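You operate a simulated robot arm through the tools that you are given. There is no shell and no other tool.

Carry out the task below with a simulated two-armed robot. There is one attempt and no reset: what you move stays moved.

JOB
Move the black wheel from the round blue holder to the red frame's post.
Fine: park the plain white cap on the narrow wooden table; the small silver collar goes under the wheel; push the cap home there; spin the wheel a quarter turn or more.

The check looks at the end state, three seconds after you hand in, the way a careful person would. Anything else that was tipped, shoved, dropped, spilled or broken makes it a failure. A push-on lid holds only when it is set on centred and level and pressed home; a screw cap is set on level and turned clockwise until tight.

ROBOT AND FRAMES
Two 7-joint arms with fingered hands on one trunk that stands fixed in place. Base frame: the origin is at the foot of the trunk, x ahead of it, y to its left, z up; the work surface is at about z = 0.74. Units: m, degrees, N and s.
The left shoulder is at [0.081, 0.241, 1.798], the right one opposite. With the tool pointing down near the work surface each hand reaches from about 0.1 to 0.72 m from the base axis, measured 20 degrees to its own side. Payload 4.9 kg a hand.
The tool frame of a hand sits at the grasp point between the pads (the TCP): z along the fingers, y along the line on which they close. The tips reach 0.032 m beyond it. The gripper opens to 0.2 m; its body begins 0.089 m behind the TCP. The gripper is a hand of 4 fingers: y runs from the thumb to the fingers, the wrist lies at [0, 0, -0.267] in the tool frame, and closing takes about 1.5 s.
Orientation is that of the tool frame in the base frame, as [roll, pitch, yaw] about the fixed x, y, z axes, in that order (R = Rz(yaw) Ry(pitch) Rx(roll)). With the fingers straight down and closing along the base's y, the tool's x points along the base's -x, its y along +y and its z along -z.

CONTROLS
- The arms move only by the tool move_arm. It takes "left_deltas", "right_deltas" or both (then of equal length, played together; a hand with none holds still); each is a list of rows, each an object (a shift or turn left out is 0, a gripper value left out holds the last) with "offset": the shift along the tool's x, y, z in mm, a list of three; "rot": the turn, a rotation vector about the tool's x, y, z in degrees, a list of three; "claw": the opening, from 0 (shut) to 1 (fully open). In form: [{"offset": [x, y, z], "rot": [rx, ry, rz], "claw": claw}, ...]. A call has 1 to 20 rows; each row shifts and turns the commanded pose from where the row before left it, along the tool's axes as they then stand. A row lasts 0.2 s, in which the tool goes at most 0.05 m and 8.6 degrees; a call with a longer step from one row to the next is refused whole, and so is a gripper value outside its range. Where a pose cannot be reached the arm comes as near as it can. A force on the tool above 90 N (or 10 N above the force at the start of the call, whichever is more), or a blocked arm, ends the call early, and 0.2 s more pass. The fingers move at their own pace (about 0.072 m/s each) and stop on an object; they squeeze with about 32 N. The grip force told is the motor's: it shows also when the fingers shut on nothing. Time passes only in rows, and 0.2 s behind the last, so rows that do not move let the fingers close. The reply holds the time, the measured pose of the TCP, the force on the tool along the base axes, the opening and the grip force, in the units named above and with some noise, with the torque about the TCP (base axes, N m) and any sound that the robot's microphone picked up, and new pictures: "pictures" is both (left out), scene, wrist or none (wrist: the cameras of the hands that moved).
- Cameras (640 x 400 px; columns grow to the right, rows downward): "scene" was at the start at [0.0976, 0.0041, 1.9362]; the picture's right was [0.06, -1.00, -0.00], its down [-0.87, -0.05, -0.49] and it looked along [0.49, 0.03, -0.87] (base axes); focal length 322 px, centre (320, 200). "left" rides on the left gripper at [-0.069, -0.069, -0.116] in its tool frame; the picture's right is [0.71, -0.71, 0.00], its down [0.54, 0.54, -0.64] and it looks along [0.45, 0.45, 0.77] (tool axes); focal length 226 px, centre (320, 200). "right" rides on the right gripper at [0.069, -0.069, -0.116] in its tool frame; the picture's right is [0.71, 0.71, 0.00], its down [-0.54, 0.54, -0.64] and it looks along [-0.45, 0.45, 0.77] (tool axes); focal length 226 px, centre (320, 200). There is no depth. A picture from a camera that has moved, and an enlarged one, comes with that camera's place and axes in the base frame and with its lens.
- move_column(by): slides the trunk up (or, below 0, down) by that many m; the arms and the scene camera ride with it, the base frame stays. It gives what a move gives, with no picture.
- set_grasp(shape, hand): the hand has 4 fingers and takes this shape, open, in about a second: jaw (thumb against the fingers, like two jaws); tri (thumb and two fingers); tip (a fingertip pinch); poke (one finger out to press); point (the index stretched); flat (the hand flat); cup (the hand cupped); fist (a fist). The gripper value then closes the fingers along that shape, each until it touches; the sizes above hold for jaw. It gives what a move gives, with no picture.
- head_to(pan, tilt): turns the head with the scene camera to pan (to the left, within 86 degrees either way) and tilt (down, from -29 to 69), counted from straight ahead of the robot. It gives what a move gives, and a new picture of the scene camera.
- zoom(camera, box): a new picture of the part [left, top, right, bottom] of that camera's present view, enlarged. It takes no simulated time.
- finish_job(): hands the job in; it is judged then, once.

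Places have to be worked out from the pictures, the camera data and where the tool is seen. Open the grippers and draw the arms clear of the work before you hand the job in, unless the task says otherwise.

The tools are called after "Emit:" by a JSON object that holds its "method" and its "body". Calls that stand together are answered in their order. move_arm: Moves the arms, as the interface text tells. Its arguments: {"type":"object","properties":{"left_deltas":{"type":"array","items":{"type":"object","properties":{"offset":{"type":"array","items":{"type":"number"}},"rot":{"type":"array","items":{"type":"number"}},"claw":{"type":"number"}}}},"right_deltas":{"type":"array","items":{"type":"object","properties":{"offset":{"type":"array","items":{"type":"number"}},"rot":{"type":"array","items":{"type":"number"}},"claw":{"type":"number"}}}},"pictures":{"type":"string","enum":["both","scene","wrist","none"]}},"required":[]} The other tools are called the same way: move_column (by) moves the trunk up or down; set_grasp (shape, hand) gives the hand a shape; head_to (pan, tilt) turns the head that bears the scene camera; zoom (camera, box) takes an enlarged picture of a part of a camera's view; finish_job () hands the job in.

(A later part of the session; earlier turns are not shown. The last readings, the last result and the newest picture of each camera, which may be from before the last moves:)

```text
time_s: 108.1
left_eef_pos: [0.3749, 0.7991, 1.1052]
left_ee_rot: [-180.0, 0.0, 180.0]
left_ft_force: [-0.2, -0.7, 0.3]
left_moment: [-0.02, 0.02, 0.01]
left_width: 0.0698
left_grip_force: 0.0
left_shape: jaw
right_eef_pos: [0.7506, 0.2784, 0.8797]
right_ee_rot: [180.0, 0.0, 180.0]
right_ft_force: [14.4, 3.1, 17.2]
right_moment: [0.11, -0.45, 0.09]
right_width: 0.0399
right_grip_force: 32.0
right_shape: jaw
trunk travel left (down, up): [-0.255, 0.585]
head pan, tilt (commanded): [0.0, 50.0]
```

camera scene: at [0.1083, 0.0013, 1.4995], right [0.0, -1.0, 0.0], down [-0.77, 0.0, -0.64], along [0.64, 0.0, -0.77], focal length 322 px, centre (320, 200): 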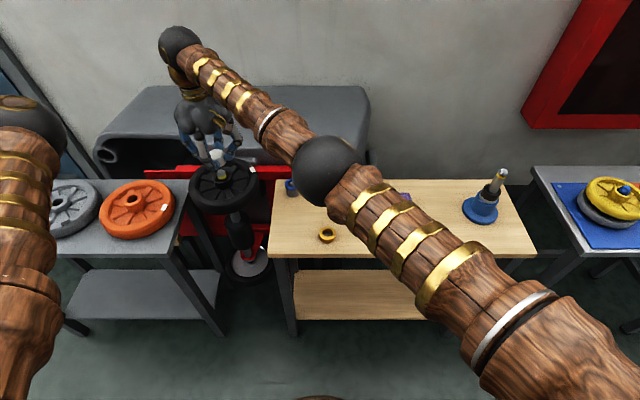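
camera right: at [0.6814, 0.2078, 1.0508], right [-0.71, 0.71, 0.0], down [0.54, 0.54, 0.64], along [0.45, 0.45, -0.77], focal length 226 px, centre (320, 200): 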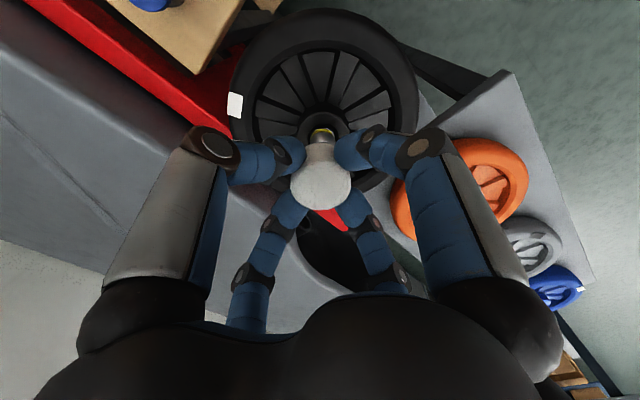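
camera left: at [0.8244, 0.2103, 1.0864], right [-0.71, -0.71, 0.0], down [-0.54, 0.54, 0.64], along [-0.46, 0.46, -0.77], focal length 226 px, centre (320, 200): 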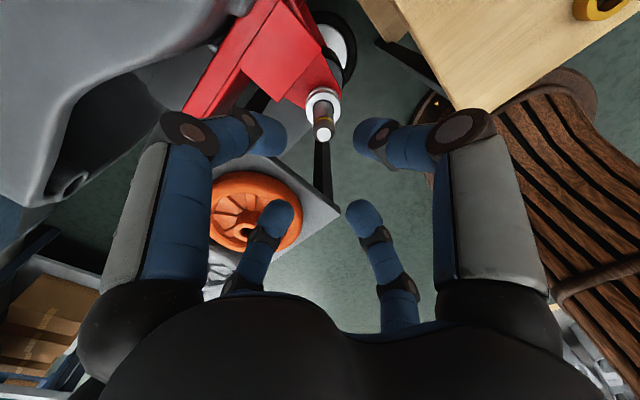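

Some side load remains (14 N in x). I relieve it by shifting +x slightly, then open the fingers to inspect how the cap sits.

Emit:
{"method": "move_arm", "body": {"right_deltas": [{"offset": [-1, 0, -1]}, {"offset": [-0.5, 0, -0.5]}, {"offset": [0, 0, 0]}], "pictures": "none"}}

Emit:
{"method": "zoom", "body": {"camera": "scene", "box": [200, 140, 250, 190]}}

Emit:
{"method": "zoom", "body": {"camera": "right", "box": [270, 110, 370, 220]}}

```text
time_s: 108.9
left_eef_pos: [0.3751, 0.8002, 1.1056]
left_ee_rot: [-179.9, -0.1, 179.9]
left_ft_force: [0.8, -0.6, -0.8]
left_moment: [-0.01, -0.03, 0.0]
left_width: 0.0696
left_grip_force: 0.1
left_shape: jaw
right_eef_pos: [0.7511, 0.2793, 0.88]
right_ee_rot: [-179.9, -0.3, -180.0]
right_ft_force: [-1.1, 1.2, -2.0]
right_moment: [0.02, 0.0, 0.0]
right_width: 0.0392
right_grip_force: 32.2
right_shape: jaw
trunk travel left (down, up): [-0.255, 0.585]
head pan, tilt (commanded): [0.0, 50.0]
```

```text
8.00 times, centred on (225, 165) of scene
camera zoom: at [0.1084, 0.0011, 1.4992], right [0.0, -1.0, 0.0], down [-0.77, 0.0, -0.64], along [0.64, 0.0, -0.77], focal length 2580 px, centre (1080, 480)
```

zoom: 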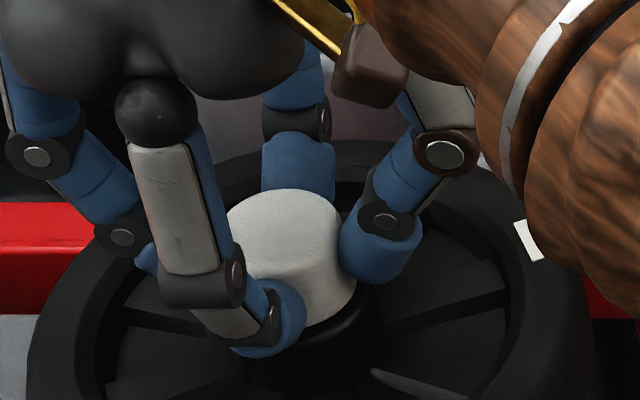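

```text
3.64 times, centred on (320, 165) of right
camera zoom: at [0.6813, 0.21, 0.9971], right [-0.71, 0.71, 0.0], down [0.54, 0.54, 0.64], along [0.45, 0.45, -0.77], focal length 822 px, centre (320, 327)
```

zoom: 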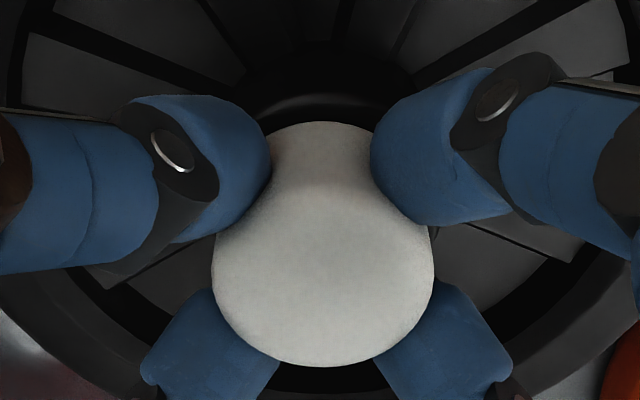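

Load is now near zero. A light pull of 2 mm to check retention.

Emit:
{"method": "move_arm", "body": {"right_deltas": [{"offset": [0, 0, -1]}, {"offset": [0, 0, 0]}], "pictures": "none"}}

Emit:
{"method": "move_arm", "body": {"right_deltas": [{"offset": [0, 0, -1]}, {"offset": [0, 0, 0]}], "pictures": "none"}}

```text
time_s: 109.5
left_eef_pos: [0.3748, 0.7995, 1.1063]
left_ee_rot: [-180.0, -0.1, 179.9]
left_ft_force: [-0.1, -0.7, -0.2]
left_moment: [0.01, 0.01, 0.0]
left_width: 0.0698
left_grip_force: 0.1
left_shape: jaw
right_eef_pos: [0.7529, 0.2792, 0.8834]
right_ee_rot: [179.9, 0.1, 180.0]
right_ft_force: [-2.1, 1.0, -0.1]
right_moment: [-0.01, 0.12, 0.04]
right_width: 0.0391
right_grip_force: 31.7
right_shape: jaw
trunk travel left (down, up): [-0.255, 0.585]
head pan, tilt (commanded): [0.0, 50.0]
```

```text
time_s: 110.1
left_eef_pos: [0.3758, 0.7999, 1.1053]
left_ee_rot: [-180.0, 0.0, 179.9]
left_ft_force: [-0.4, -1.0, 0.1]
left_moment: [0.0, -0.04, 0.01]
left_width: 0.0699
left_grip_force: 0.0
left_shape: jaw
right_eef_pos: [0.7522, 0.2798, 0.8835]
right_ee_rot: [179.9, 0.0, 179.9]
right_ft_force: [-0.5, -0.3, -0.9]
right_moment: [-0.01, 0.0, 0.0]
right_width: 0.0391
right_grip_force: 31.4
right_shape: jaw
trunk travel left (down, up): [-0.255, 0.585]
head pan, tilt (commanded): [0.0, 50.0]
```

The hand rises without resistance, so the cap is not yet latched. I look closely.

Emit:
{"method": "zoom", "body": {"camera": "scene", "box": [205, 150, 245, 185]}}

Emit:
{"method": "zoom", "body": {"camera": "right", "box": [270, 110, 370, 220]}}

```text
11.43 times, centred on (225, 168) of scene
camera zoom: at [0.1087, 0.0009, 1.4994], right [0.0, -1.0, 0.0], down [-0.77, 0.0, -0.64], along [0.64, 0.0, -0.77], focal length 3686 px, centre (1406, 571)
```

zoom: 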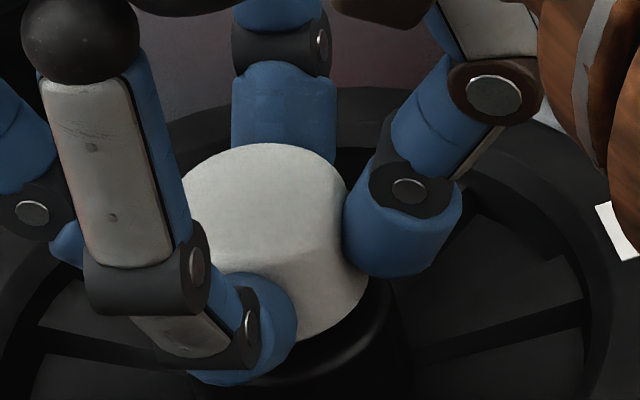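

```text
3.64 times, centred on (320, 165) of right
camera zoom: at [0.6819, 0.2101, 1.0003], right [-0.71, 0.71, 0.0], down [0.54, 0.54, 0.64], along [0.46, 0.45, -0.77], focal length 822 px, centre (320, 327)
```

zoom: 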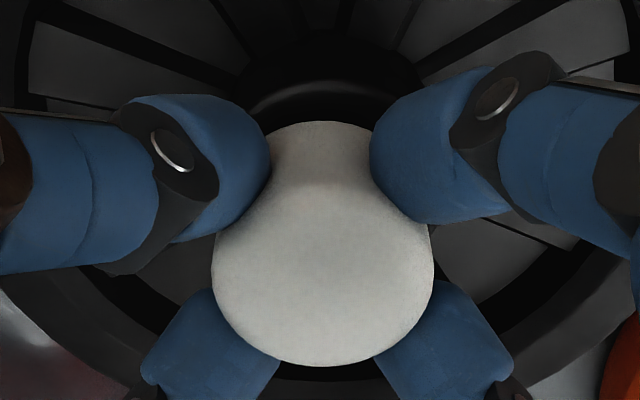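

The fingertips themselves probably met the hub and carried the load. I set the cap down on the post, release it, and will press it from above with the closed fingertips.

Emit:
{"method": "move_arm", "body": {"right_deltas": [{"offset": [0.8, 0, 1.5]}, {"offset": [0, 0, 1.5]}, {"offset": [0, 0, 0]}, {"claw": 0.25}, {"claw": 0.35}, {"claw": 0.4}, {"claw": 0.4}, {"offset": [0, 0, -5]}, {"offset": [0, 0, -15]}, {"offset": [0, 0, -30]}, {"offset": [0, 0, -40]}, {"offset": [0, 0, -10]}, {"offset": [0, 0, 0]}], "pictures": "both"}}

Emit:
{"method": "zoom", "body": {"camera": "scene", "box": [195, 140, 255, 195]}}

Emit:
{"method": "zoom", "body": {"camera": "right", "box": [240, 60, 400, 180]}}

```text
time_s: 112.9
left_eef_pos: [0.3755, 0.7992, 1.1071]
left_ee_rot: [-179.9, -0.1, 179.9]
left_ft_force: [0.2, 0.0, -0.1]
left_moment: [0.0, -0.04, -0.02]
left_width: 0.0697
left_grip_force: 0.1
left_shape: jaw
right_eef_pos: [0.7492, 0.2809, 0.9813]
right_ee_rot: [180.0, -0.1, 180.0]
right_ft_force: [1.0, 0.7, 0.0]
right_moment: [0.02, -0.01, 0.0]
right_width: 0.0795
right_grip_force: 0.1
right_shape: jaw
trunk travel left (down, up): [-0.255, 0.585]
head pan, tilt (commanded): [0.0, 50.0]
camera scene: at [0.1087, 0.0009, 1.4994], right [0.0, -1.0, 0.0], down [-0.77, 0.0, -0.64], along [0.64, 0.0, -0.77], focal length 322 px, centre (320, 200)
camera right: at [0.68, 0.2109, 1.0969], right [-0.71, 0.71, 0.0], down [0.54, 0.54, 0.64], along [0.45, 0.45, -0.77], focal length 226 px, centre (320, 200)
```

scene: 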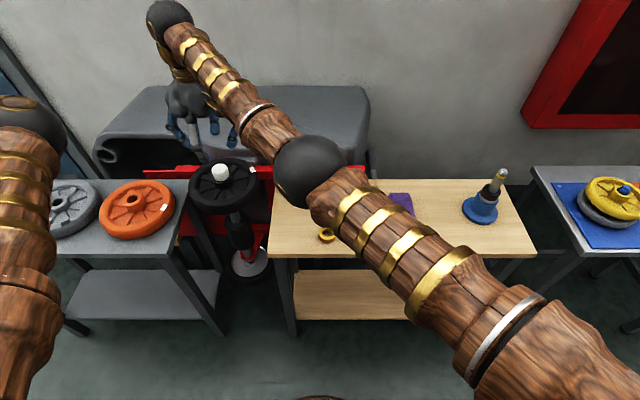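
right: 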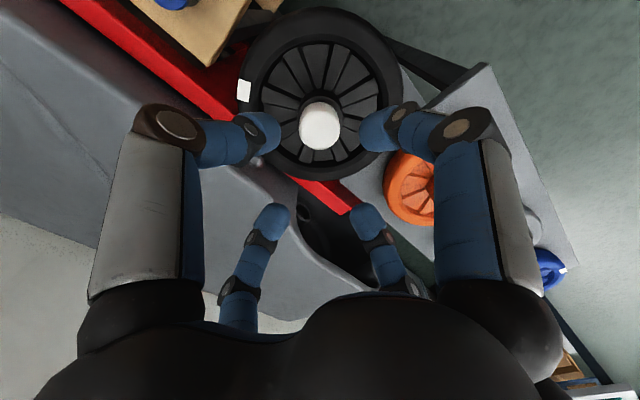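

```text
7.27 times, centred on (225, 168) of scene
camera zoom: at [0.1087, 0.0009, 1.4994], right [0.0, -1.0, 0.0], down [-0.77, 0.0, -0.64], along [0.64, 0.0, -0.77], focal length 2345 px, centre (1011, 436)
```

zoom: 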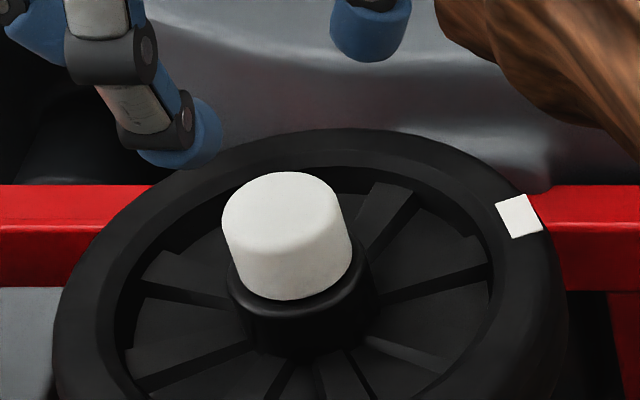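

```text
3.33 times, centred on (320, 120) of right
camera zoom: at [0.68, 0.2109, 1.0969], right [-0.71, 0.71, 0.0], down [0.54, 0.54, 0.64], along [0.45, 0.45, -0.77], focal length 754 px, centre (320, 467)
```

zoom: 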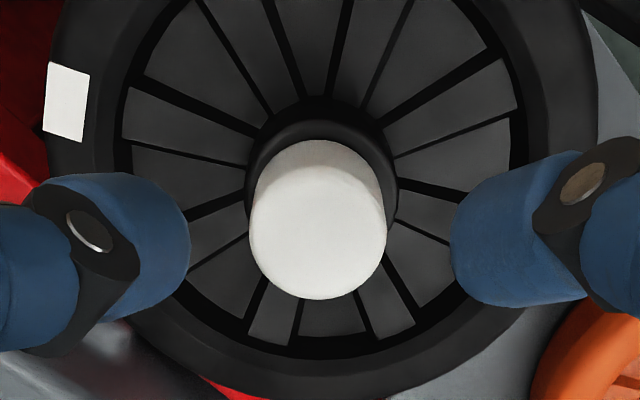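

The cap sits level and centred on the post. I close the fingers into a blunt tip and bring it over the cap's centre to press.

Emit:
{"method": "move_arm", "body": {"right_deltas": [{"offset": [-1.5, -1, 0], "claw": 0.2}, {"claw": 0.0}, {"claw": 0.0}, {"claw": 0.0}, {"claw": 0.0}, {"claw": 0.0}, {"claw": 0.0}], "pictures": "wrist"}}

Emit:
{"method": "zoom", "body": {"camera": "scene", "box": [180, 110, 270, 195]}}

Emit:
{"method": "zoom", "body": {"camera": "right", "box": [240, 80, 400, 220]}}

```text
time_s: 114.5
left_eef_pos: [0.3743, 0.8002, 1.1051]
left_ee_rot: [-180.0, -0.1, 179.9]
left_ft_force: [0.0, 0.5, 0.2]
left_moment: [0.01, -0.01, 0.01]
left_width: 0.0697
left_grip_force: 0.0
left_shape: jaw
right_eef_pos: [0.7519, 0.2789, 0.9808]
right_ee_rot: [-179.9, 0.0, -180.0]
right_ft_force: [-0.5, -0.4, -0.8]
right_moment: [-0.02, -0.01, -0.01]
right_width: 0.0002
right_grip_force: 32.0
right_shape: jaw
trunk travel left (down, up): [-0.255, 0.585]
head pan, tilt (commanded): [0.0, 50.0]
camera right: at [0.6823, 0.2096, 1.0969], right [-0.71, 0.71, 0.0], down [0.54, 0.54, 0.64], along [0.45, 0.45, -0.77], focal length 226 px, centre (320, 200)
```

right: 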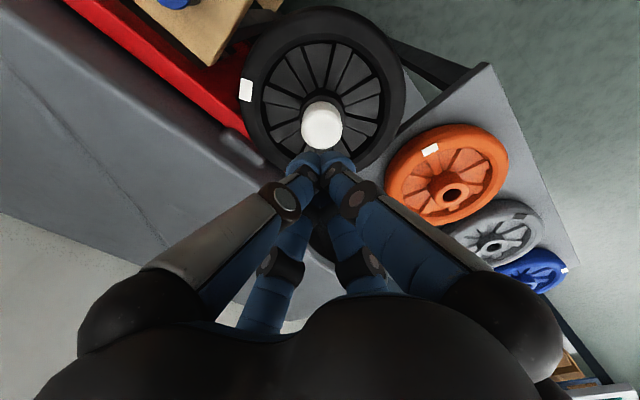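

```text
4.71 times, centred on (225, 152) of scene
camera zoom: at [0.1087, 0.0009, 1.4994], right [0.0, -1.0, 0.0], down [-0.77, 0.0, -0.64], along [0.64, 0.0, -0.77], focal length 1518 px, centre (767, 424)
```

zoom: 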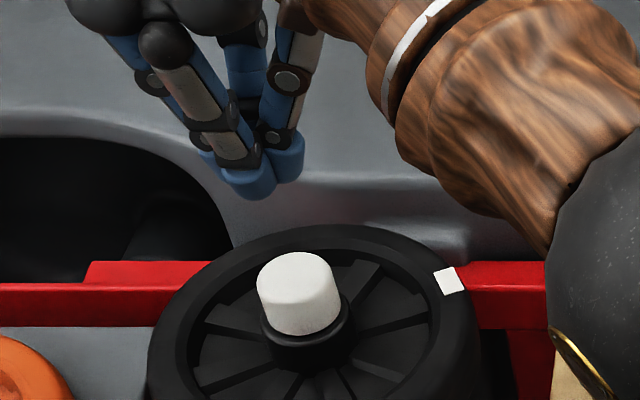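

```text
2.86 times, centred on (320, 150) of right
camera zoom: at [0.6823, 0.2096, 1.0969], right [-0.71, 0.71, 0.0], down [0.54, 0.54, 0.64], along [0.45, 0.45, -0.77], focal length 646 px, centre (320, 343)
```

zoom: 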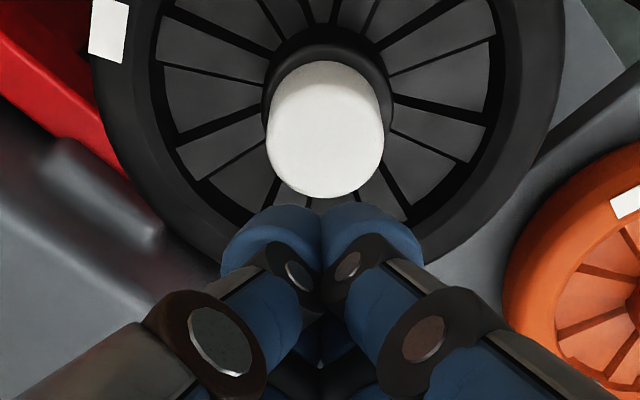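

The closed tips are over the cap's centre. I descend to just above the cap top.

Emit:
{"method": "move_arm", "body": {"right_deltas": [{"offset": [0, 0, 25]}, {"offset": [0, 0, 25]}, {"offset": [0, 0, 15]}, {"offset": [0, 0, 5]}, {"offset": [0, 0, 0]}], "pictures": "none"}}

Emit:
{"method": "zoom", "body": {"camera": "scene", "box": [195, 130, 255, 190]}}

Emit:
{"method": "zoom", "body": {"camera": "right", "box": [240, 80, 400, 220]}}

```text
time_s: 115.7
left_eef_pos: [0.3745, 0.7993, 1.1067]
left_ee_rot: [180.0, -0.1, 179.9]
left_ft_force: [0.3, -0.2, 0.0]
left_moment: [0.02, 0.02, 0.04]
left_width: 0.0696
left_grip_force: 0.1
left_shape: jaw
right_eef_pos: [0.7534, 0.2782, 0.9091]
right_ee_rot: [-180.0, 0.0, 180.0]
right_ft_force: [0.6, 0.0, 0.3]
right_moment: [0.04, 0.02, 0.02]
right_width: 0.0001
right_grip_force: 31.7
right_shape: jaw
trunk travel left (down, up): [-0.255, 0.585]
head pan, tilt (commanded): [0.0, 50.0]
```

```text
6.67 times, centred on (225, 160) of scene
camera zoom: at [0.1086, 0.0009, 1.4994], right [0.0, -1.0, 0.0], down [-0.77, 0.0, -0.64], along [0.64, 0.0, -0.77], focal length 2150 px, centre (953, 467)
```

zoom: 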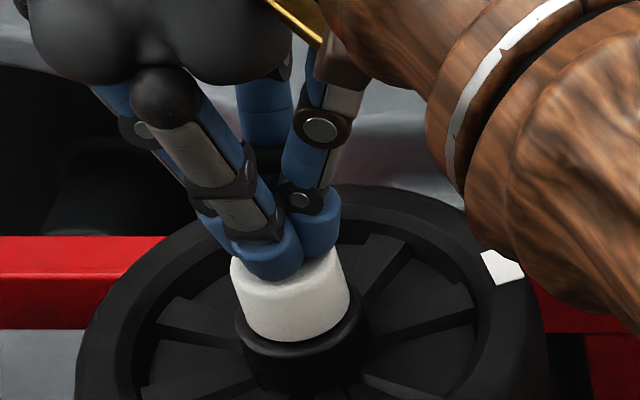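

```text
2.86 times, centred on (320, 150) of right
camera zoom: at [0.6829, 0.2089, 1.026], right [-0.71, 0.71, 0.0], down [0.54, 0.54, 0.64], along [0.45, 0.45, -0.77], focal length 646 px, centre (320, 343)
```

zoom: 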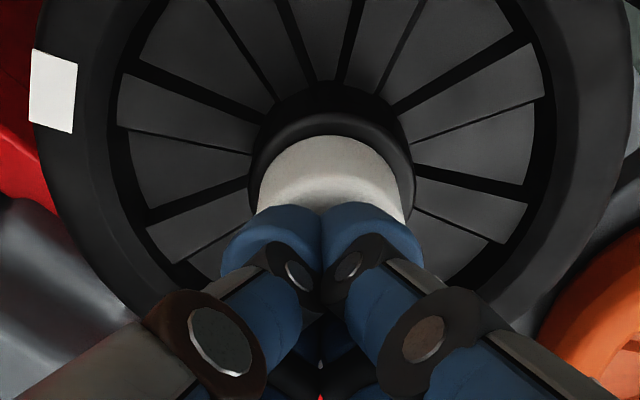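

I nudge to centre, then press down in small steps.

Emit:
{"method": "move_arm", "body": {"right_deltas": [{"offset": [1.5, 1.5, 2]}, {"offset": [0, 0, 2]}, {"offset": [0, 0, 2]}, {"offset": [0, 0, 2]}, {"offset": [0, 0, 0]}], "pictures": "none"}}

Emit:
{"method": "move_arm", "body": {"right_deltas": [{"offset": [0, 0, 1.5]}, {"offset": [0, 0, 1.5]}, {"offset": [0, 0, 0]}], "pictures": "none"}}

```text
time_s: 116.9
left_eef_pos: [0.3729, 0.7973, 1.1076]
left_ee_rot: [-179.9, 0.1, 180.0]
left_ft_force: [-0.7, 0.1, 0.2]
left_moment: [0.02, 0.0, 0.03]
left_width: 0.0698
left_grip_force: 0.0
left_shape: jaw
right_eef_pos: [0.7507, 0.2792, 0.9076]
right_ee_rot: [179.8, 0.4, 180.0]
right_ft_force: [9.4, -0.7, 32.8]
right_moment: [-0.03, -0.45, 0.0]
right_width: 0.0
right_grip_force: 32.3
right_shape: jaw
trunk travel left (down, up): [-0.255, 0.585]
head pan, tilt (commanded): [0.0, 50.0]
```

```text
time_s: 117.7
left_eef_pos: [0.3701, 0.797, 1.1082]
left_ee_rot: [179.9, 0.2, 179.9]
left_ft_force: [0.4, 0.4, 0.2]
left_moment: [-0.03, 0.02, 0.04]
left_width: 0.0699
left_grip_force: 0.1
left_shape: jaw
right_eef_pos: [0.7491, 0.2796, 0.9084]
right_ee_rot: [179.7, 0.4, 180.0]
right_ft_force: [7.6, 1.1, 50.4]
right_moment: [0.44, -0.29, -0.02]
right_width: 0.0001
right_grip_force: 31.5
right_shape: jaw
trunk travel left (down, up): [-0.255, 0.585]
head pan, tilt (commanded): [0.0, 50.0]
```

50 N and no give yet. Press a little more (limit is 90 N).

Emit:
{"method": "move_arm", "body": {"right_deltas": [{"offset": [0, 0, 1.5]}, {"offset": [0, 0, 1.5]}, {"offset": [0, 0, 0]}], "pictures": "none"}}

Emit:
{"method": "zoom", "body": {"camera": "scene", "box": [195, 130, 255, 190]}}

```text
time_s: 118.5
left_eef_pos: [0.3703, 0.7972, 1.11]
left_ee_rot: [179.9, 0.2, 179.9]
left_ft_force: [0.1, 1.2, -0.4]
left_moment: [-0.02, 0.0, -0.02]
left_width: 0.0697
left_grip_force: 0.1
left_shape: jaw
right_eef_pos: [0.7482, 0.2803, 0.9078]
right_ee_rot: [179.5, 0.7, -180.0]
right_ft_force: [-2.8, -4.8, 57.4]
right_moment: [-0.16, 0.19, -0.06]
right_width: 0.0
right_grip_force: 32.3
right_shape: jaw
trunk travel left (down, up): [-0.255, 0.585]
head pan, tilt (commanded): [0.0, 50.0]
```

```text
6.67 times, centred on (225, 160) of scene
camera zoom: at [0.1014, -0.0022, 1.5001], right [0.0, -1.0, 0.0], down [-0.76, 0.0, -0.65], along [0.65, 0.0, -0.76], focal length 2150 px, centre (953, 467)
```

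zoom: 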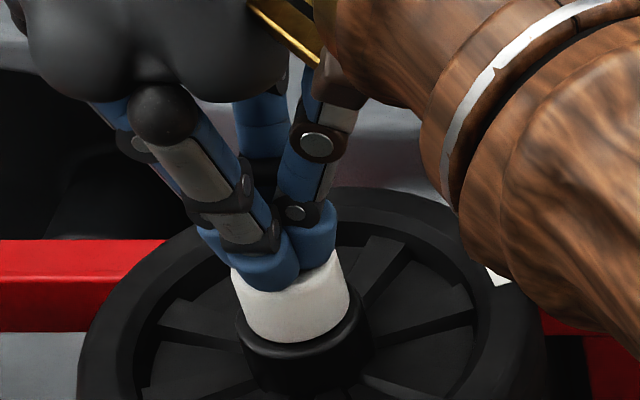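

A hard stop at 57 N. I back off, regrip the cap a bit higher and do a careful pull test to see whether it now holds.

Emit:
{"method": "move_arm", "body": {"right_deltas": [{"offset": [0, 0, -6]}, {"offset": [0, 0, -10]}, {"offset": [0, 0, -20]}, {"offset": [0, 0, -20], "claw": 0.4}, {"claw": 0.4}, {"claw": 0.4}, {"claw": 0.4}, {"offset": [0, 0, 0]}], "pictures": "none"}}

Emit:
{"method": "zoom", "body": {"camera": "scene", "box": [195, 140, 255, 195]}}

Emit:
{"method": "zoom", "body": {"camera": "right", "box": [240, 60, 400, 180]}}

```text
time_s: 120.3
left_eef_pos: [0.3756, 0.7989, 1.1063]
left_ee_rot: [-179.9, -0.1, 179.9]
left_ft_force: [1.3, -0.3, 0.7]
left_moment: [0.01, 0.0, 0.02]
left_width: 0.0699
left_grip_force: 0.0
left_shape: jaw
right_eef_pos: [0.7516, 0.2799, 0.9523]
right_ee_rot: [180.0, 0.1, -179.9]
right_ft_force: [-0.6, -0.3, 0.1]
right_moment: [-0.01, -0.01, 0.0]
right_width: 0.0798
right_grip_force: 0.0
right_shape: jaw
trunk travel left (down, up): [-0.255, 0.585]
head pan, tilt (commanded): [0.0, 50.0]
```

```text
7.27 times, centred on (225, 168) of scene
camera zoom: at [0.1088, 0.001, 1.4994], right [0.0, -1.0, 0.0], down [-0.77, 0.0, -0.64], along [0.64, 0.0, -0.77], focal length 2345 px, centre (1011, 436)
```

zoom: 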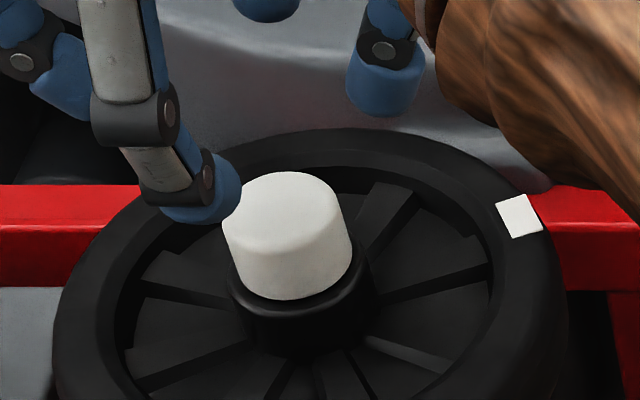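

```text
3.33 times, centred on (320, 120) of right
camera zoom: at [0.6816, 0.2117, 1.0693], right [-0.71, 0.71, 0.0], down [0.54, 0.54, 0.64], along [0.45, 0.45, -0.77], focal length 754 px, centre (320, 467)
```

zoom: 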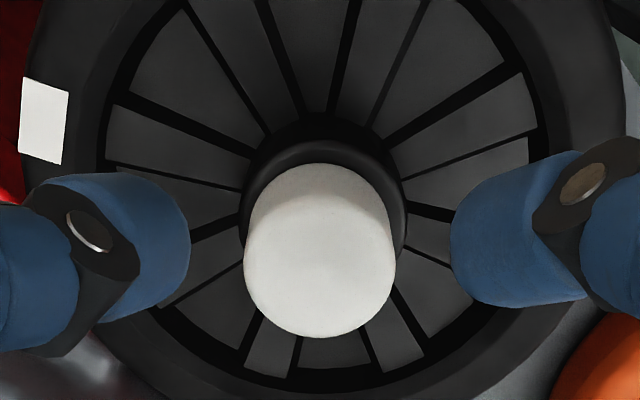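

The picture is unchanged by the press, so the cap already bottoms out. Now the pull test: grip at TCP ≈0.888.

Emit:
{"method": "move_arm", "body": {"right_deltas": [{"offset": [0, 0, 25]}, {"offset": [0, 0, 25]}, {"offset": [0, 0, 10]}, {"offset": [0, 0, 4]}, {"claw": 0.25}, {"claw": 0.1}, {"claw": 0.0}, {"claw": 0.0}, {"claw": 0.0}, {"claw": 0.0}], "pictures": "none"}}

Emit:
{"method": "zoom", "body": {"camera": "scene", "box": [195, 140, 255, 195]}}

```text
time_s: 122.5
left_eef_pos: [0.3761, 0.7995, 1.1054]
left_ee_rot: [180.0, -0.1, 179.8]
left_ft_force: [-0.2, -0.1, 0.2]
left_moment: [-0.03, 0.01, 0.0]
left_width: 0.07
left_grip_force: 0.0
left_shape: jaw
right_eef_pos: [0.7509, 0.2803, 0.8885]
right_ee_rot: [-179.9, -0.1, -180.0]
right_ft_force: [-2.7, -1.3, -5.8]
right_moment: [-0.02, 0.02, -0.11]
right_width: 0.0378
right_grip_force: 31.7
right_shape: jaw
trunk travel left (down, up): [-0.255, 0.585]
head pan, tilt (commanded): [0.0, 50.0]
```

```text
7.27 times, centred on (225, 168) of scene
camera zoom: at [0.1091, 0.0011, 1.4993], right [0.0, -1.0, 0.0], down [-0.77, 0.0, -0.64], along [0.64, 0.0, -0.77], focal length 2345 px, centre (1011, 436)
```

zoom: 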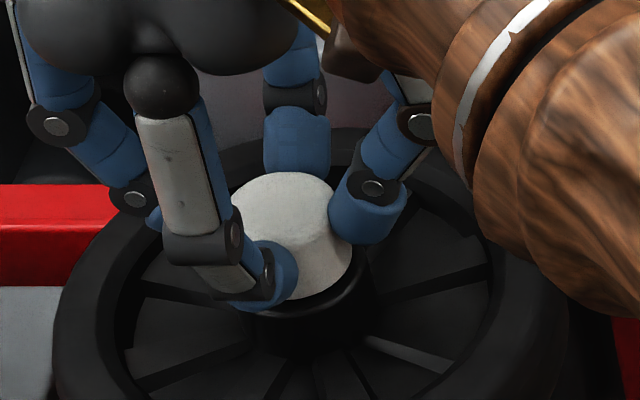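

Gripping gives −5.8 N (like the −3.7 N reading on the holder, versus 0 for a loose cap), i.e. the cap resists lifting. One more gentle 1 mm pull to confirm.

Emit:
{"method": "move_arm", "body": {"right_deltas": [{"offset": [0, 0, -0.8]}, {"offset": [0, 0, 0]}], "pictures": "none"}}

```text
time_s: 123.1
left_eef_pos: [0.3751, 0.7995, 1.1072]
left_ee_rot: [-180.0, 0.0, 179.9]
left_ft_force: [-0.7, 0.5, -0.6]
left_moment: [0.01, 0.0, 0.0]
left_width: 0.0699
left_grip_force: 0.1
left_shape: jaw
right_eef_pos: [0.7497, 0.2797, 0.8907]
right_ee_rot: [-179.9, 0.0, -180.0]
right_ft_force: [-0.2, 0.3, -0.1]
right_moment: [0.01, 0.01, 0.0]
right_width: 0.0375
right_grip_force: 32.1
right_shape: jaw
trunk travel left (down, up): [-0.255, 0.585]
head pan, tilt (commanded): [0.0, 50.0]
```

The force vanished as the hand rose 2 mm; I check whether the cap rose or the fingers slid.

Emit:
{"method": "zoom", "body": {"camera": "scene", "box": [195, 140, 255, 195]}}

Emit:
{"method": "zoom", "body": {"camera": "right", "box": [260, 90, 380, 220]}}

```text
7.27 times, centred on (225, 168) of scene
camera zoom: at [0.1087, 0.0007, 1.4995], right [0.0, -1.0, 0.0], down [-0.77, 0.0, -0.64], along [0.64, 0.0, -0.77], focal length 2345 px, centre (1011, 436)
```

zoom: 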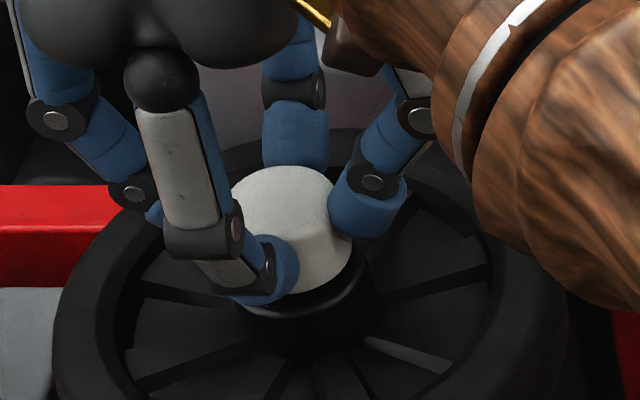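

```text
3.08 times, centred on (320, 155) of right
camera zoom: at [0.6821, 0.2104, 1.0062], right [-0.71, 0.71, 0.0], down [0.54, 0.54, 0.64], along [0.46, 0.45, -0.77], focal length 696 px, centre (320, 338)
```

zoom: 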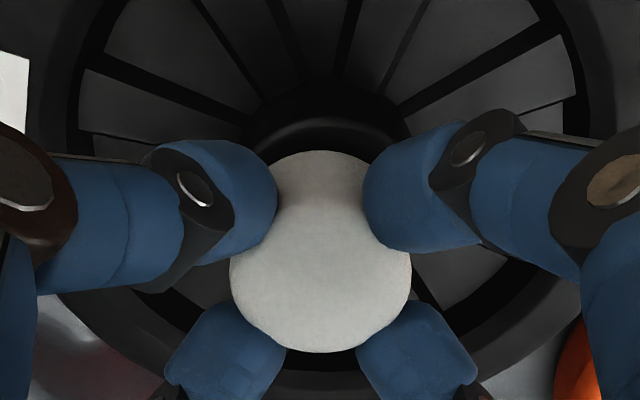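

The cap rose ~3 mm, so it had been held home and my pull (≈6–8 N) drew it loose again. I set it back down, press with the grip, then release and press firmly from above — and will not pull again.

Emit:
{"method": "move_arm", "body": {"right_deltas": [{"offset": [0, 0, 1.5]}, {"offset": [0, 0, 1.5]}, {"offset": [0, 0, 1.5]}, {"offset": [0, 0, 1.5]}, {"offset": [0, 0, 1.5]}, {"offset": [0, 0, 0]}], "pictures": "none"}}

Emit:
{"method": "zoom", "body": {"camera": "scene", "box": [195, 140, 255, 195]}}

```text
time_s: 124.5
left_eef_pos: [0.3735, 0.7994, 1.1081]
left_ee_rot: [-179.9, 0.0, 179.9]
left_ft_force: [0.2, 0.6, -0.3]
left_moment: [0.03, -0.01, -0.04]
left_width: 0.0698
left_grip_force: 0.0
left_shape: jaw
right_eef_pos: [0.7507, 0.2793, 0.8865]
right_ee_rot: [179.8, 0.3, 179.9]
right_ft_force: [13.2, 3.7, 31.0]
right_moment: [0.12, -0.37, 0.07]
right_width: 0.0383
right_grip_force: 32.6
right_shape: jaw
trunk travel left (down, up): [-0.255, 0.585]
head pan, tilt (commanded): [0.0, 50.0]
```

```text
7.27 times, centred on (225, 168) of scene
camera zoom: at [0.1067, 0.0, 1.4999], right [0.0, -1.0, 0.0], down [-0.77, 0.0, -0.64], along [0.64, 0.0, -0.77], focal length 2345 px, centre (1011, 436)
```

zoom: 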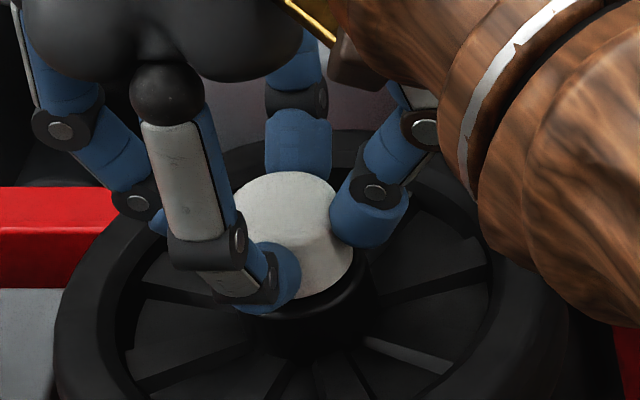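

Cap is back at the stop (31 N). I unload most of it, open, and rise to press from above.

Emit:
{"method": "move_arm", "body": {"right_deltas": [{"offset": [-0.8, 0, -2]}, {"offset": [0, 0, -2]}, {"claw": 0.2}, {"claw": 0.35}, {"claw": 0.4}, {"claw": 0.4}, {"offset": [0, 0, -5]}, {"offset": [0, 0, -15]}, {"offset": [0, 0, -30]}, {"offset": [0, 0, -30]}, {"claw": 0.2}, {"claw": 0.0}, {"claw": 0.0}, {"claw": 0.0}, {"claw": 0.0}, {"claw": 0.0}], "pictures": "none"}}

Emit:
{"method": "zoom", "body": {"camera": "scene", "box": [195, 140, 255, 195]}}

Emit:
{"method": "zoom", "body": {"camera": "right", "box": [240, 60, 400, 180]}}

```text
time_s: 127.9
left_eef_pos: [0.3747, 0.7988, 1.1066]
left_ee_rot: [-180.0, 0.0, 179.9]
left_ft_force: [-0.1, 1.0, 0.8]
left_moment: [-0.03, -0.01, 0.01]
left_width: 0.0697
left_grip_force: 0.1
left_shape: jaw
right_eef_pos: [0.7514, 0.2803, 0.9663]
right_ee_rot: [179.9, 0.0, 180.0]
right_ft_force: [0.4, -0.4, -0.5]
right_moment: [-0.03, -0.01, 0.01]
right_width: 0.0
right_grip_force: 31.9
right_shape: jaw
trunk travel left (down, up): [-0.255, 0.585]
head pan, tilt (commanded): [0.0, 50.0]
```

```text
7.27 times, centred on (225, 168) of scene
camera zoom: at [0.1087, 0.0009, 1.4994], right [0.0, -1.0, 0.0], down [-0.77, 0.0, -0.64], along [0.64, 0.0, -0.77], focal length 2345 px, centre (1011, 436)
```

zoom: 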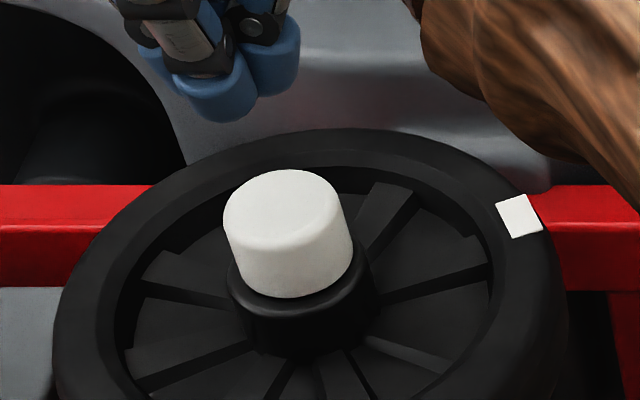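

```text
3.33 times, centred on (320, 120) of right
camera zoom: at [0.6814, 0.2113, 1.0831], right [-0.71, 0.71, 0.0], down [0.54, 0.54, 0.64], along [0.45, 0.45, -0.77], focal length 754 px, centre (320, 467)
```

zoom: 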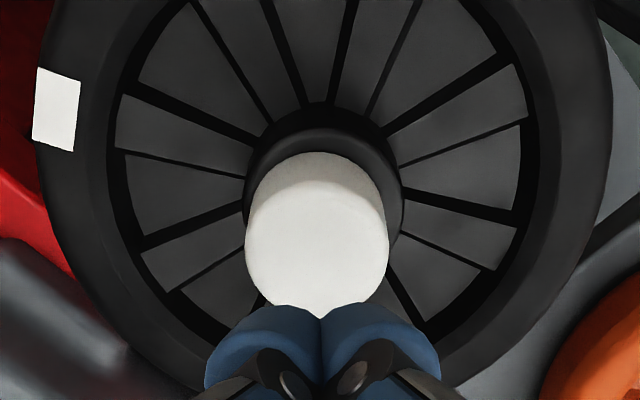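

The cap is ~1.5 mm above home now. I press down from above with the closed tips.

Emit:
{"method": "move_arm", "body": {"right_deltas": [{"offset": [0, 0, 25]}, {"offset": [0, 0, 20]}, {"offset": [0, 0, 7]}, {"offset": [0, 0, 2]}, {"offset": [0, 0, 2]}, {"offset": [0, 0, 2]}, {"offset": [0, 0, 2]}, {"offset": [0, 0, 0]}], "pictures": "none"}}

Emit:
{"method": "move_arm", "body": {"right_deltas": [{"offset": [0, 0, 2]}, {"offset": [0, 0, 2]}, {"offset": [0, 0, 0]}], "pictures": "none"}}

```text
time_s: 129.7
left_eef_pos: [0.3741, 0.7994, 1.1061]
left_ee_rot: [-179.9, 0.0, 179.9]
left_ft_force: [0.4, -0.4, -0.3]
left_moment: [0.0, 0.0, -0.01]
left_width: 0.0698
left_grip_force: 0.1
left_shape: jaw
right_eef_pos: [0.7508, 0.2798, 0.9083]
right_ee_rot: [180.0, 0.1, 180.0]
right_ft_force: [-0.3, 1.0, 8.1]
right_moment: [0.05, 0.0, -0.02]
right_width: 0.0003
right_grip_force: 32.2
right_shape: jaw
trunk travel left (down, up): [-0.255, 0.585]
head pan, tilt (commanded): [0.0, 50.0]
```

```text
time_s: 130.5
left_eef_pos: [0.3731, 0.7995, 1.109]
left_ee_rot: [180.0, 0.1, 180.0]
left_ft_force: [-0.1, -0.5, -0.3]
left_moment: [-0.01, 0.01, 0.0]
left_width: 0.0696
left_grip_force: 0.1
left_shape: jaw
right_eef_pos: [0.7506, 0.28, 0.9073]
right_ee_rot: [179.8, 0.4, -179.9]
right_ft_force: [4.5, 1.9, 34.4]
right_moment: [0.11, -0.17, 0.0]
right_width: 0.0
right_grip_force: 31.9
right_shape: jaw
trunk travel left (down, up): [-0.255, 0.585]
head pan, tilt (commanded): [0.0, 50.0]
```

34 N so far; press on toward ~65–70 N.

Emit:
{"method": "move_arm", "body": {"right_deltas": [{"offset": [0, 0, 2]}, {"offset": [0, 0, 2]}, {"offset": [0, 0, 0]}], "pictures": "none"}}

Emit:
{"method": "move_arm", "body": {"right_deltas": [{"offset": [-0.5, 0, 2]}, {"offset": [0, 0, 2]}, {"offset": [0, 0, 0]}], "pictures": "none"}}

Emit:
{"method": "zoom", "body": {"camera": "scene", "box": [195, 140, 255, 195]}}

```text
time_s: 131.3
left_eef_pos: [0.3707, 0.7977, 1.1099]
left_ee_rot: [179.9, 0.2, 179.9]
left_ft_force: [0.5, 0.1, -0.5]
left_moment: [-0.04, -0.01, 0.0]
left_width: 0.0698
left_grip_force: 0.0
left_shape: jaw
right_eef_pos: [0.7487, 0.2803, 0.9073]
right_ee_rot: [179.6, 0.6, 180.0]
right_ft_force: [7.0, 4.8, 51.8]
right_moment: [0.28, -0.3, 0.02]
right_width: 0.0
right_grip_force: 32.1
right_shape: jaw
trunk travel left (down, up): [-0.255, 0.585]
head pan, tilt (commanded): [0.0, 50.0]
```

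```text
time_s: 132.1
left_eef_pos: [0.3706, 0.7973, 1.1096]
left_ee_rot: [179.9, 0.2, 179.9]
left_ft_force: [-0.4, -0.8, -0.3]
left_moment: [-0.03, -0.02, -0.02]
left_width: 0.0696
left_grip_force: 0.0
left_shape: jaw
right_eef_pos: [0.7495, 0.2805, 0.9072]
right_ee_rot: [179.4, 0.8, 179.9]
right_ft_force: [2.2, 0.5, 63.7]
right_moment: [0.0, 0.02, 0.05]
right_width: 0.0002
right_grip_force: 31.5
right_shape: jaw
trunk travel left (down, up): [-0.255, 0.585]
head pan, tilt (commanded): [0.0, 50.0]
```

```text
7.27 times, centred on (225, 168) of scene
camera zoom: at [0.1013, -0.0019, 1.5002], right [0.0, -1.0, 0.0], down [-0.76, 0.0, -0.65], along [0.65, 0.0, -0.76], focal length 2345 px, centre (1011, 436)
```

zoom: 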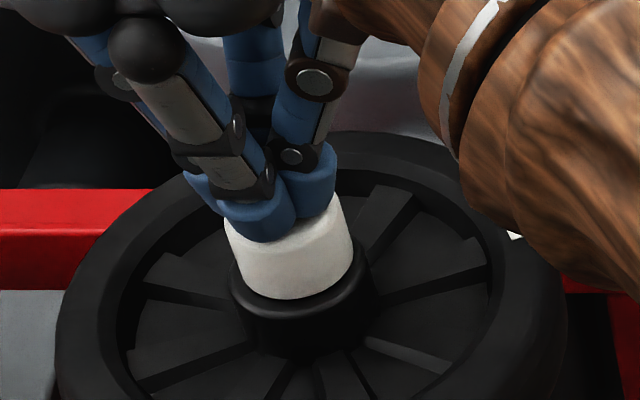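

Pressed home with 64 N, almost purely axial. I rise off the cap and inspect.

Emit:
{"method": "move_arm", "body": {"right_deltas": [{"offset": [0.5, 0, -6]}, {"offset": [0, 0, -8]}, {"offset": [0, 0, -20]}, {"offset": [0, 0, -30]}, {"offset": [0, 0, -10], "claw": 0.4}, {"claw": 0.4}, {"claw": 0.4}, {"claw": 0.4}], "pictures": "none"}}

Emit:
{"method": "zoom", "body": {"camera": "scene", "box": [195, 140, 255, 195]}}

Emit:
{"method": "zoom", "body": {"camera": "right", "box": [200, 20, 440, 200]}}

```text
time_s: 133.9
left_eef_pos: [0.3754, 0.799, 1.1068]
left_ee_rot: [-180.0, -0.2, 179.8]
left_ft_force: [0.9, -0.2, -0.5]
left_moment: [0.0, -0.02, -0.02]
left_width: 0.0699
left_grip_force: 0.0
left_shape: jaw
right_eef_pos: [0.7526, 0.2806, 0.9681]
right_ee_rot: [180.0, 0.0, 180.0]
right_ft_force: [1.1, -0.2, -0.5]
right_moment: [0.0, 0.0, -0.02]
right_width: 0.0797
right_grip_force: 0.0
right_shape: jaw
trunk travel left (down, up): [-0.255, 0.585]
head pan, tilt (commanded): [0.0, 50.0]
```

```text
7.27 times, centred on (225, 168) of scene
camera zoom: at [0.1089, 0.001, 1.4994], right [0.0, -1.0, 0.0], down [-0.77, 0.0, -0.64], along [0.64, 0.0, -0.77], focal length 2345 px, centre (1011, 436)
```

zoom: 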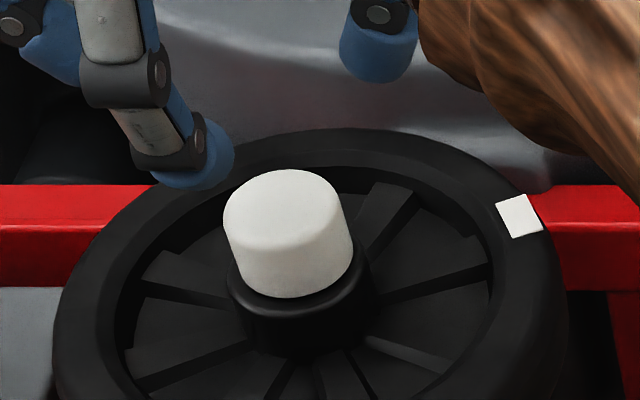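

```text
2.22 times, centred on (320, 110) of right
camera zoom: at [0.6829, 0.2107, 1.0845], right [-0.71, 0.71, 0.0], down [0.54, 0.54, 0.64], along [0.45, 0.45, -0.77], focal length 502 px, centre (320, 400)
```

zoom: 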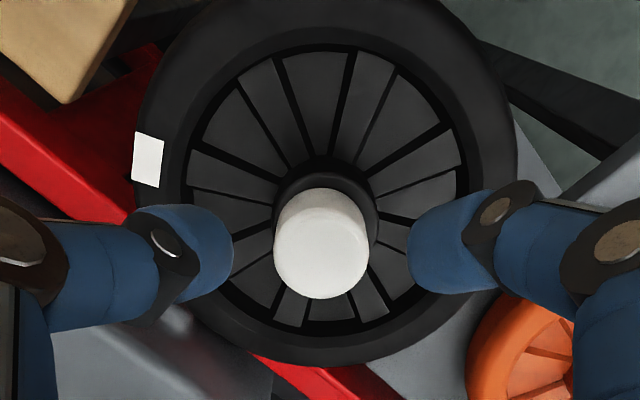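

I compare closely how the cap sits.

Emit:
{"method": "zoom", "body": {"camera": "scene", "box": [208, 158, 238, 186]}}

Emit:
{"method": "zoom", "body": {"camera": "right", "box": [285, 85, 365, 165]}}

```text
14.29 times, centred on (223, 172) of scene
camera zoom: at [0.1089, 0.001, 1.4994], right [0.0, -1.0, 0.0], down [-0.77, 0.0, -0.64], along [0.64, 0.0, -0.77], focal length 4607 px, centre (1706, 600)
```

zoom: 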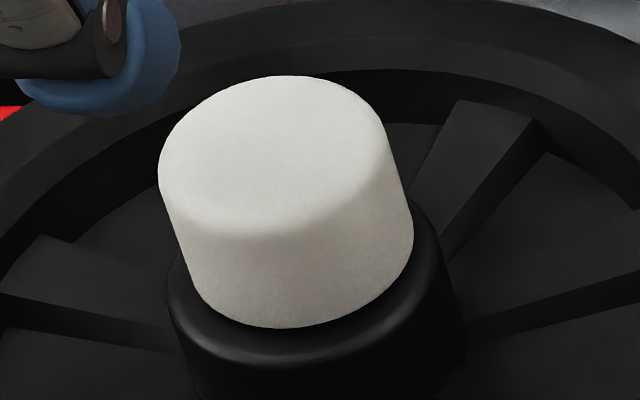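

```text
5.00 times, centred on (325, 125) of right
camera zoom: at [0.6829, 0.2107, 1.0845], right [-0.71, 0.71, 0.0], down [0.54, 0.54, 0.64], along [0.45, 0.45, -0.77], focal length 1130 px, centre (295, 575)
```

zoom: 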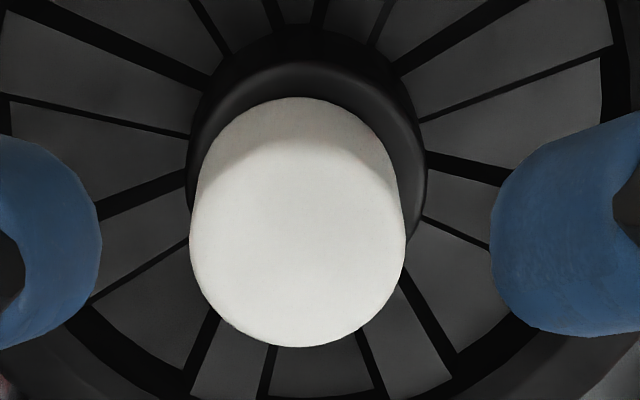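

The cap is level, seated about as it was on the holder. Next the spin: I will grip the hub around the cap and turn it with the wrist. First I test in free air that the wrist can yaw −50°.

Emit:
{"method": "move_arm", "body": {"right_deltas": [{"rot": [0, 0, -8]}, {"rot": [0, 0, -8]}, {"rot": [0, 0, -8]}, {"rot": [0, 0, -8]}, {"rot": [0, 0, -8]}, {"rot": [0, 0, -8]}, {"rot": [0, 0, -7]}, {"offset": [0, 0, 0]}], "pictures": "both"}}

```text
time_s: 135.7
left_eef_pos: [0.3764, 0.7996, 1.1056]
left_ee_rot: [-180.0, -0.2, 179.8]
left_ft_force: [-0.2, -0.5, -0.3]
left_moment: [-0.01, 0.02, 0.02]
left_width: 0.0698
left_grip_force: 0.1
left_shape: jaw
right_eef_pos: [0.7508, 0.2813, 0.9686]
right_ee_rot: [180.0, 0.0, -124.9]
right_ft_force: [0.4, -0.1, -0.5]
right_moment: [0.02, 0.06, 0.02]
right_width: 0.0796
right_grip_force: 0.1
right_shape: jaw
trunk travel left (down, up): [-0.255, 0.585]
head pan, tilt (commanded): [0.0, 50.0]
camera scene: at [0.1086, 0.0009, 1.4994], right [0.0, -1.0, 0.0], down [-0.77, 0.0, -0.64], along [0.64, 0.0, -0.77], focal length 322 px, centre (320, 200)
camera right: at [0.7672, 0.1837, 1.0848], right [-0.98, -0.17, 0.0], down [-0.13, 0.75, 0.64], along [-0.11, 0.63, -0.77], focal length 226 px, centre (320, 200)
```

scene: 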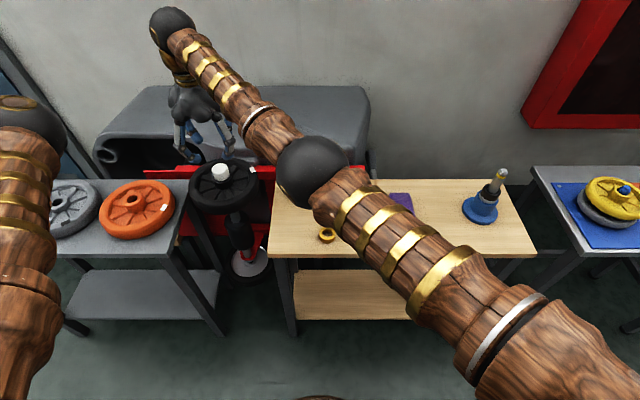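
right: 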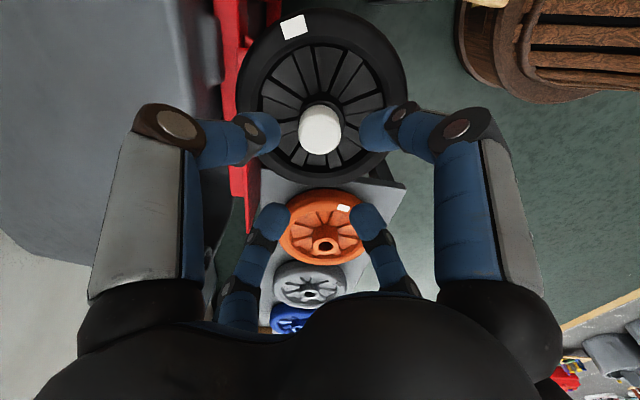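

The yaw tracks well, and this gives a new viewpoint. Zoom in on the cap from here.

Emit:
{"method": "zoom", "body": {"camera": "right", "box": [270, 70, 370, 180]}}

```text
3.64 times, centred on (320, 125) of right
camera zoom: at [0.7672, 0.1837, 1.0848], right [-0.98, -0.17, 0.0], down [-0.13, 0.75, 0.64], along [-0.11, 0.63, -0.77], focal length 822 px, centre (320, 473)
```

zoom: 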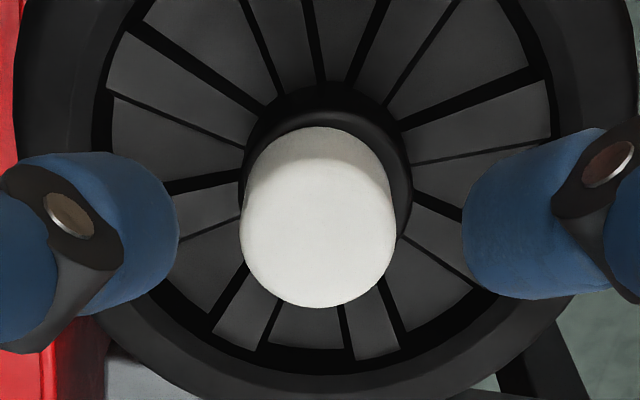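

Cap looks level from this side too. I test the other direction (+112° from here) in free air, ending where I would start the gripping stroke.

Emit:
{"method": "move_arm", "body": {"right_deltas": [{"rot": [0, 0, 8]}, {"rot": [0, 0, 8]}, {"rot": [0, 0, 8]}, {"rot": [0, 0, 8]}, {"rot": [0, 0, 8]}, {"rot": [0, 0, 8]}, {"rot": [0, 0, 8]}, {"rot": [0, 0, 8]}, {"rot": [0, 0, 8]}, {"rot": [0, 0, 8]}, {"rot": [0, 0, 8]}, {"rot": [0, 0, 8]}, {"rot": [0, 0, 8]}, {"rot": [0, 0, 6]}, {"offset": [0, 0, 0]}], "pictures": "both"}}

Emit:
{"method": "zoom", "body": {"camera": "right", "box": [270, 70, 370, 180]}}

```text
time_s: 138.9
left_eef_pos: [0.3762, 0.799, 1.1063]
left_ee_rot: [180.0, -0.2, 179.8]
left_ft_force: [-0.2, 0.3, 0.2]
left_moment: [0.01, 0.01, 0.0]
left_width: 0.0698
left_grip_force: 0.0
left_shape: jaw
right_eef_pos: [0.7523, 0.2797, 0.9684]
right_ee_rot: [-180.0, 0.1, 124.8]
right_ft_force: [-0.2, 0.2, -0.2]
right_moment: [-0.03, 0.04, -0.02]
right_width: 0.0797
right_grip_force: 0.1
right_shape: jaw
trunk travel left (down, up): [-0.255, 0.585]
head pan, tilt (commanded): [0.0, 50.0]
camera scene: at [0.1087, 0.0009, 1.4994], right [0.0, -1.0, 0.0], down [-0.77, 0.0, -0.64], along [0.64, 0.0, -0.77], focal length 322 px, centre (320, 200)
camera right: at [0.6553, 0.2966, 1.085], right [0.18, 0.98, 0.0], down [0.75, -0.13, 0.64], along [0.63, -0.11, -0.77], focal length 226 px, centre (320, 200)
```

scene: 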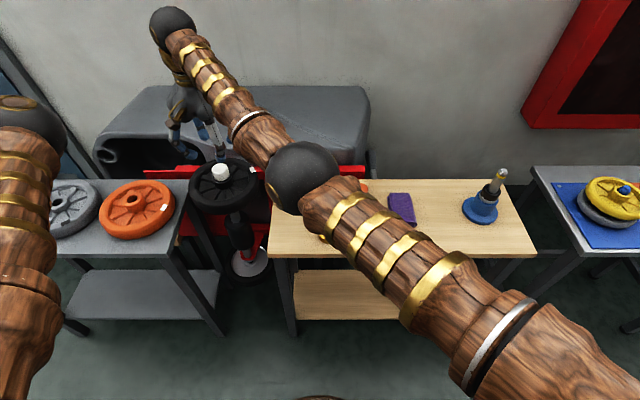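
right: 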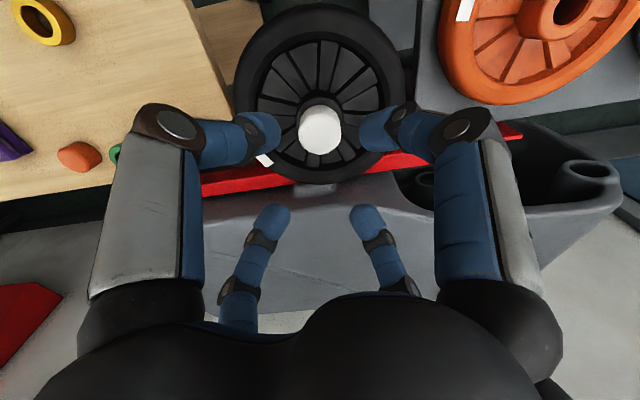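

```text
3.64 times, centred on (320, 125) of right
camera zoom: at [0.6553, 0.2966, 1.085], right [0.18, 0.98, 0.0], down [0.75, -0.13, 0.64], along [0.63, -0.11, -0.77], focal length 822 px, centre (320, 473)
```

zoom: 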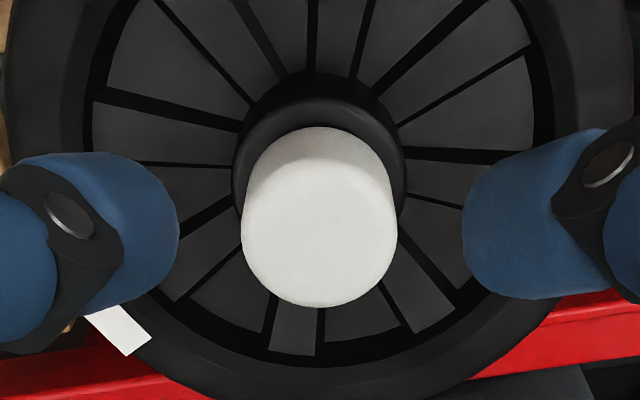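

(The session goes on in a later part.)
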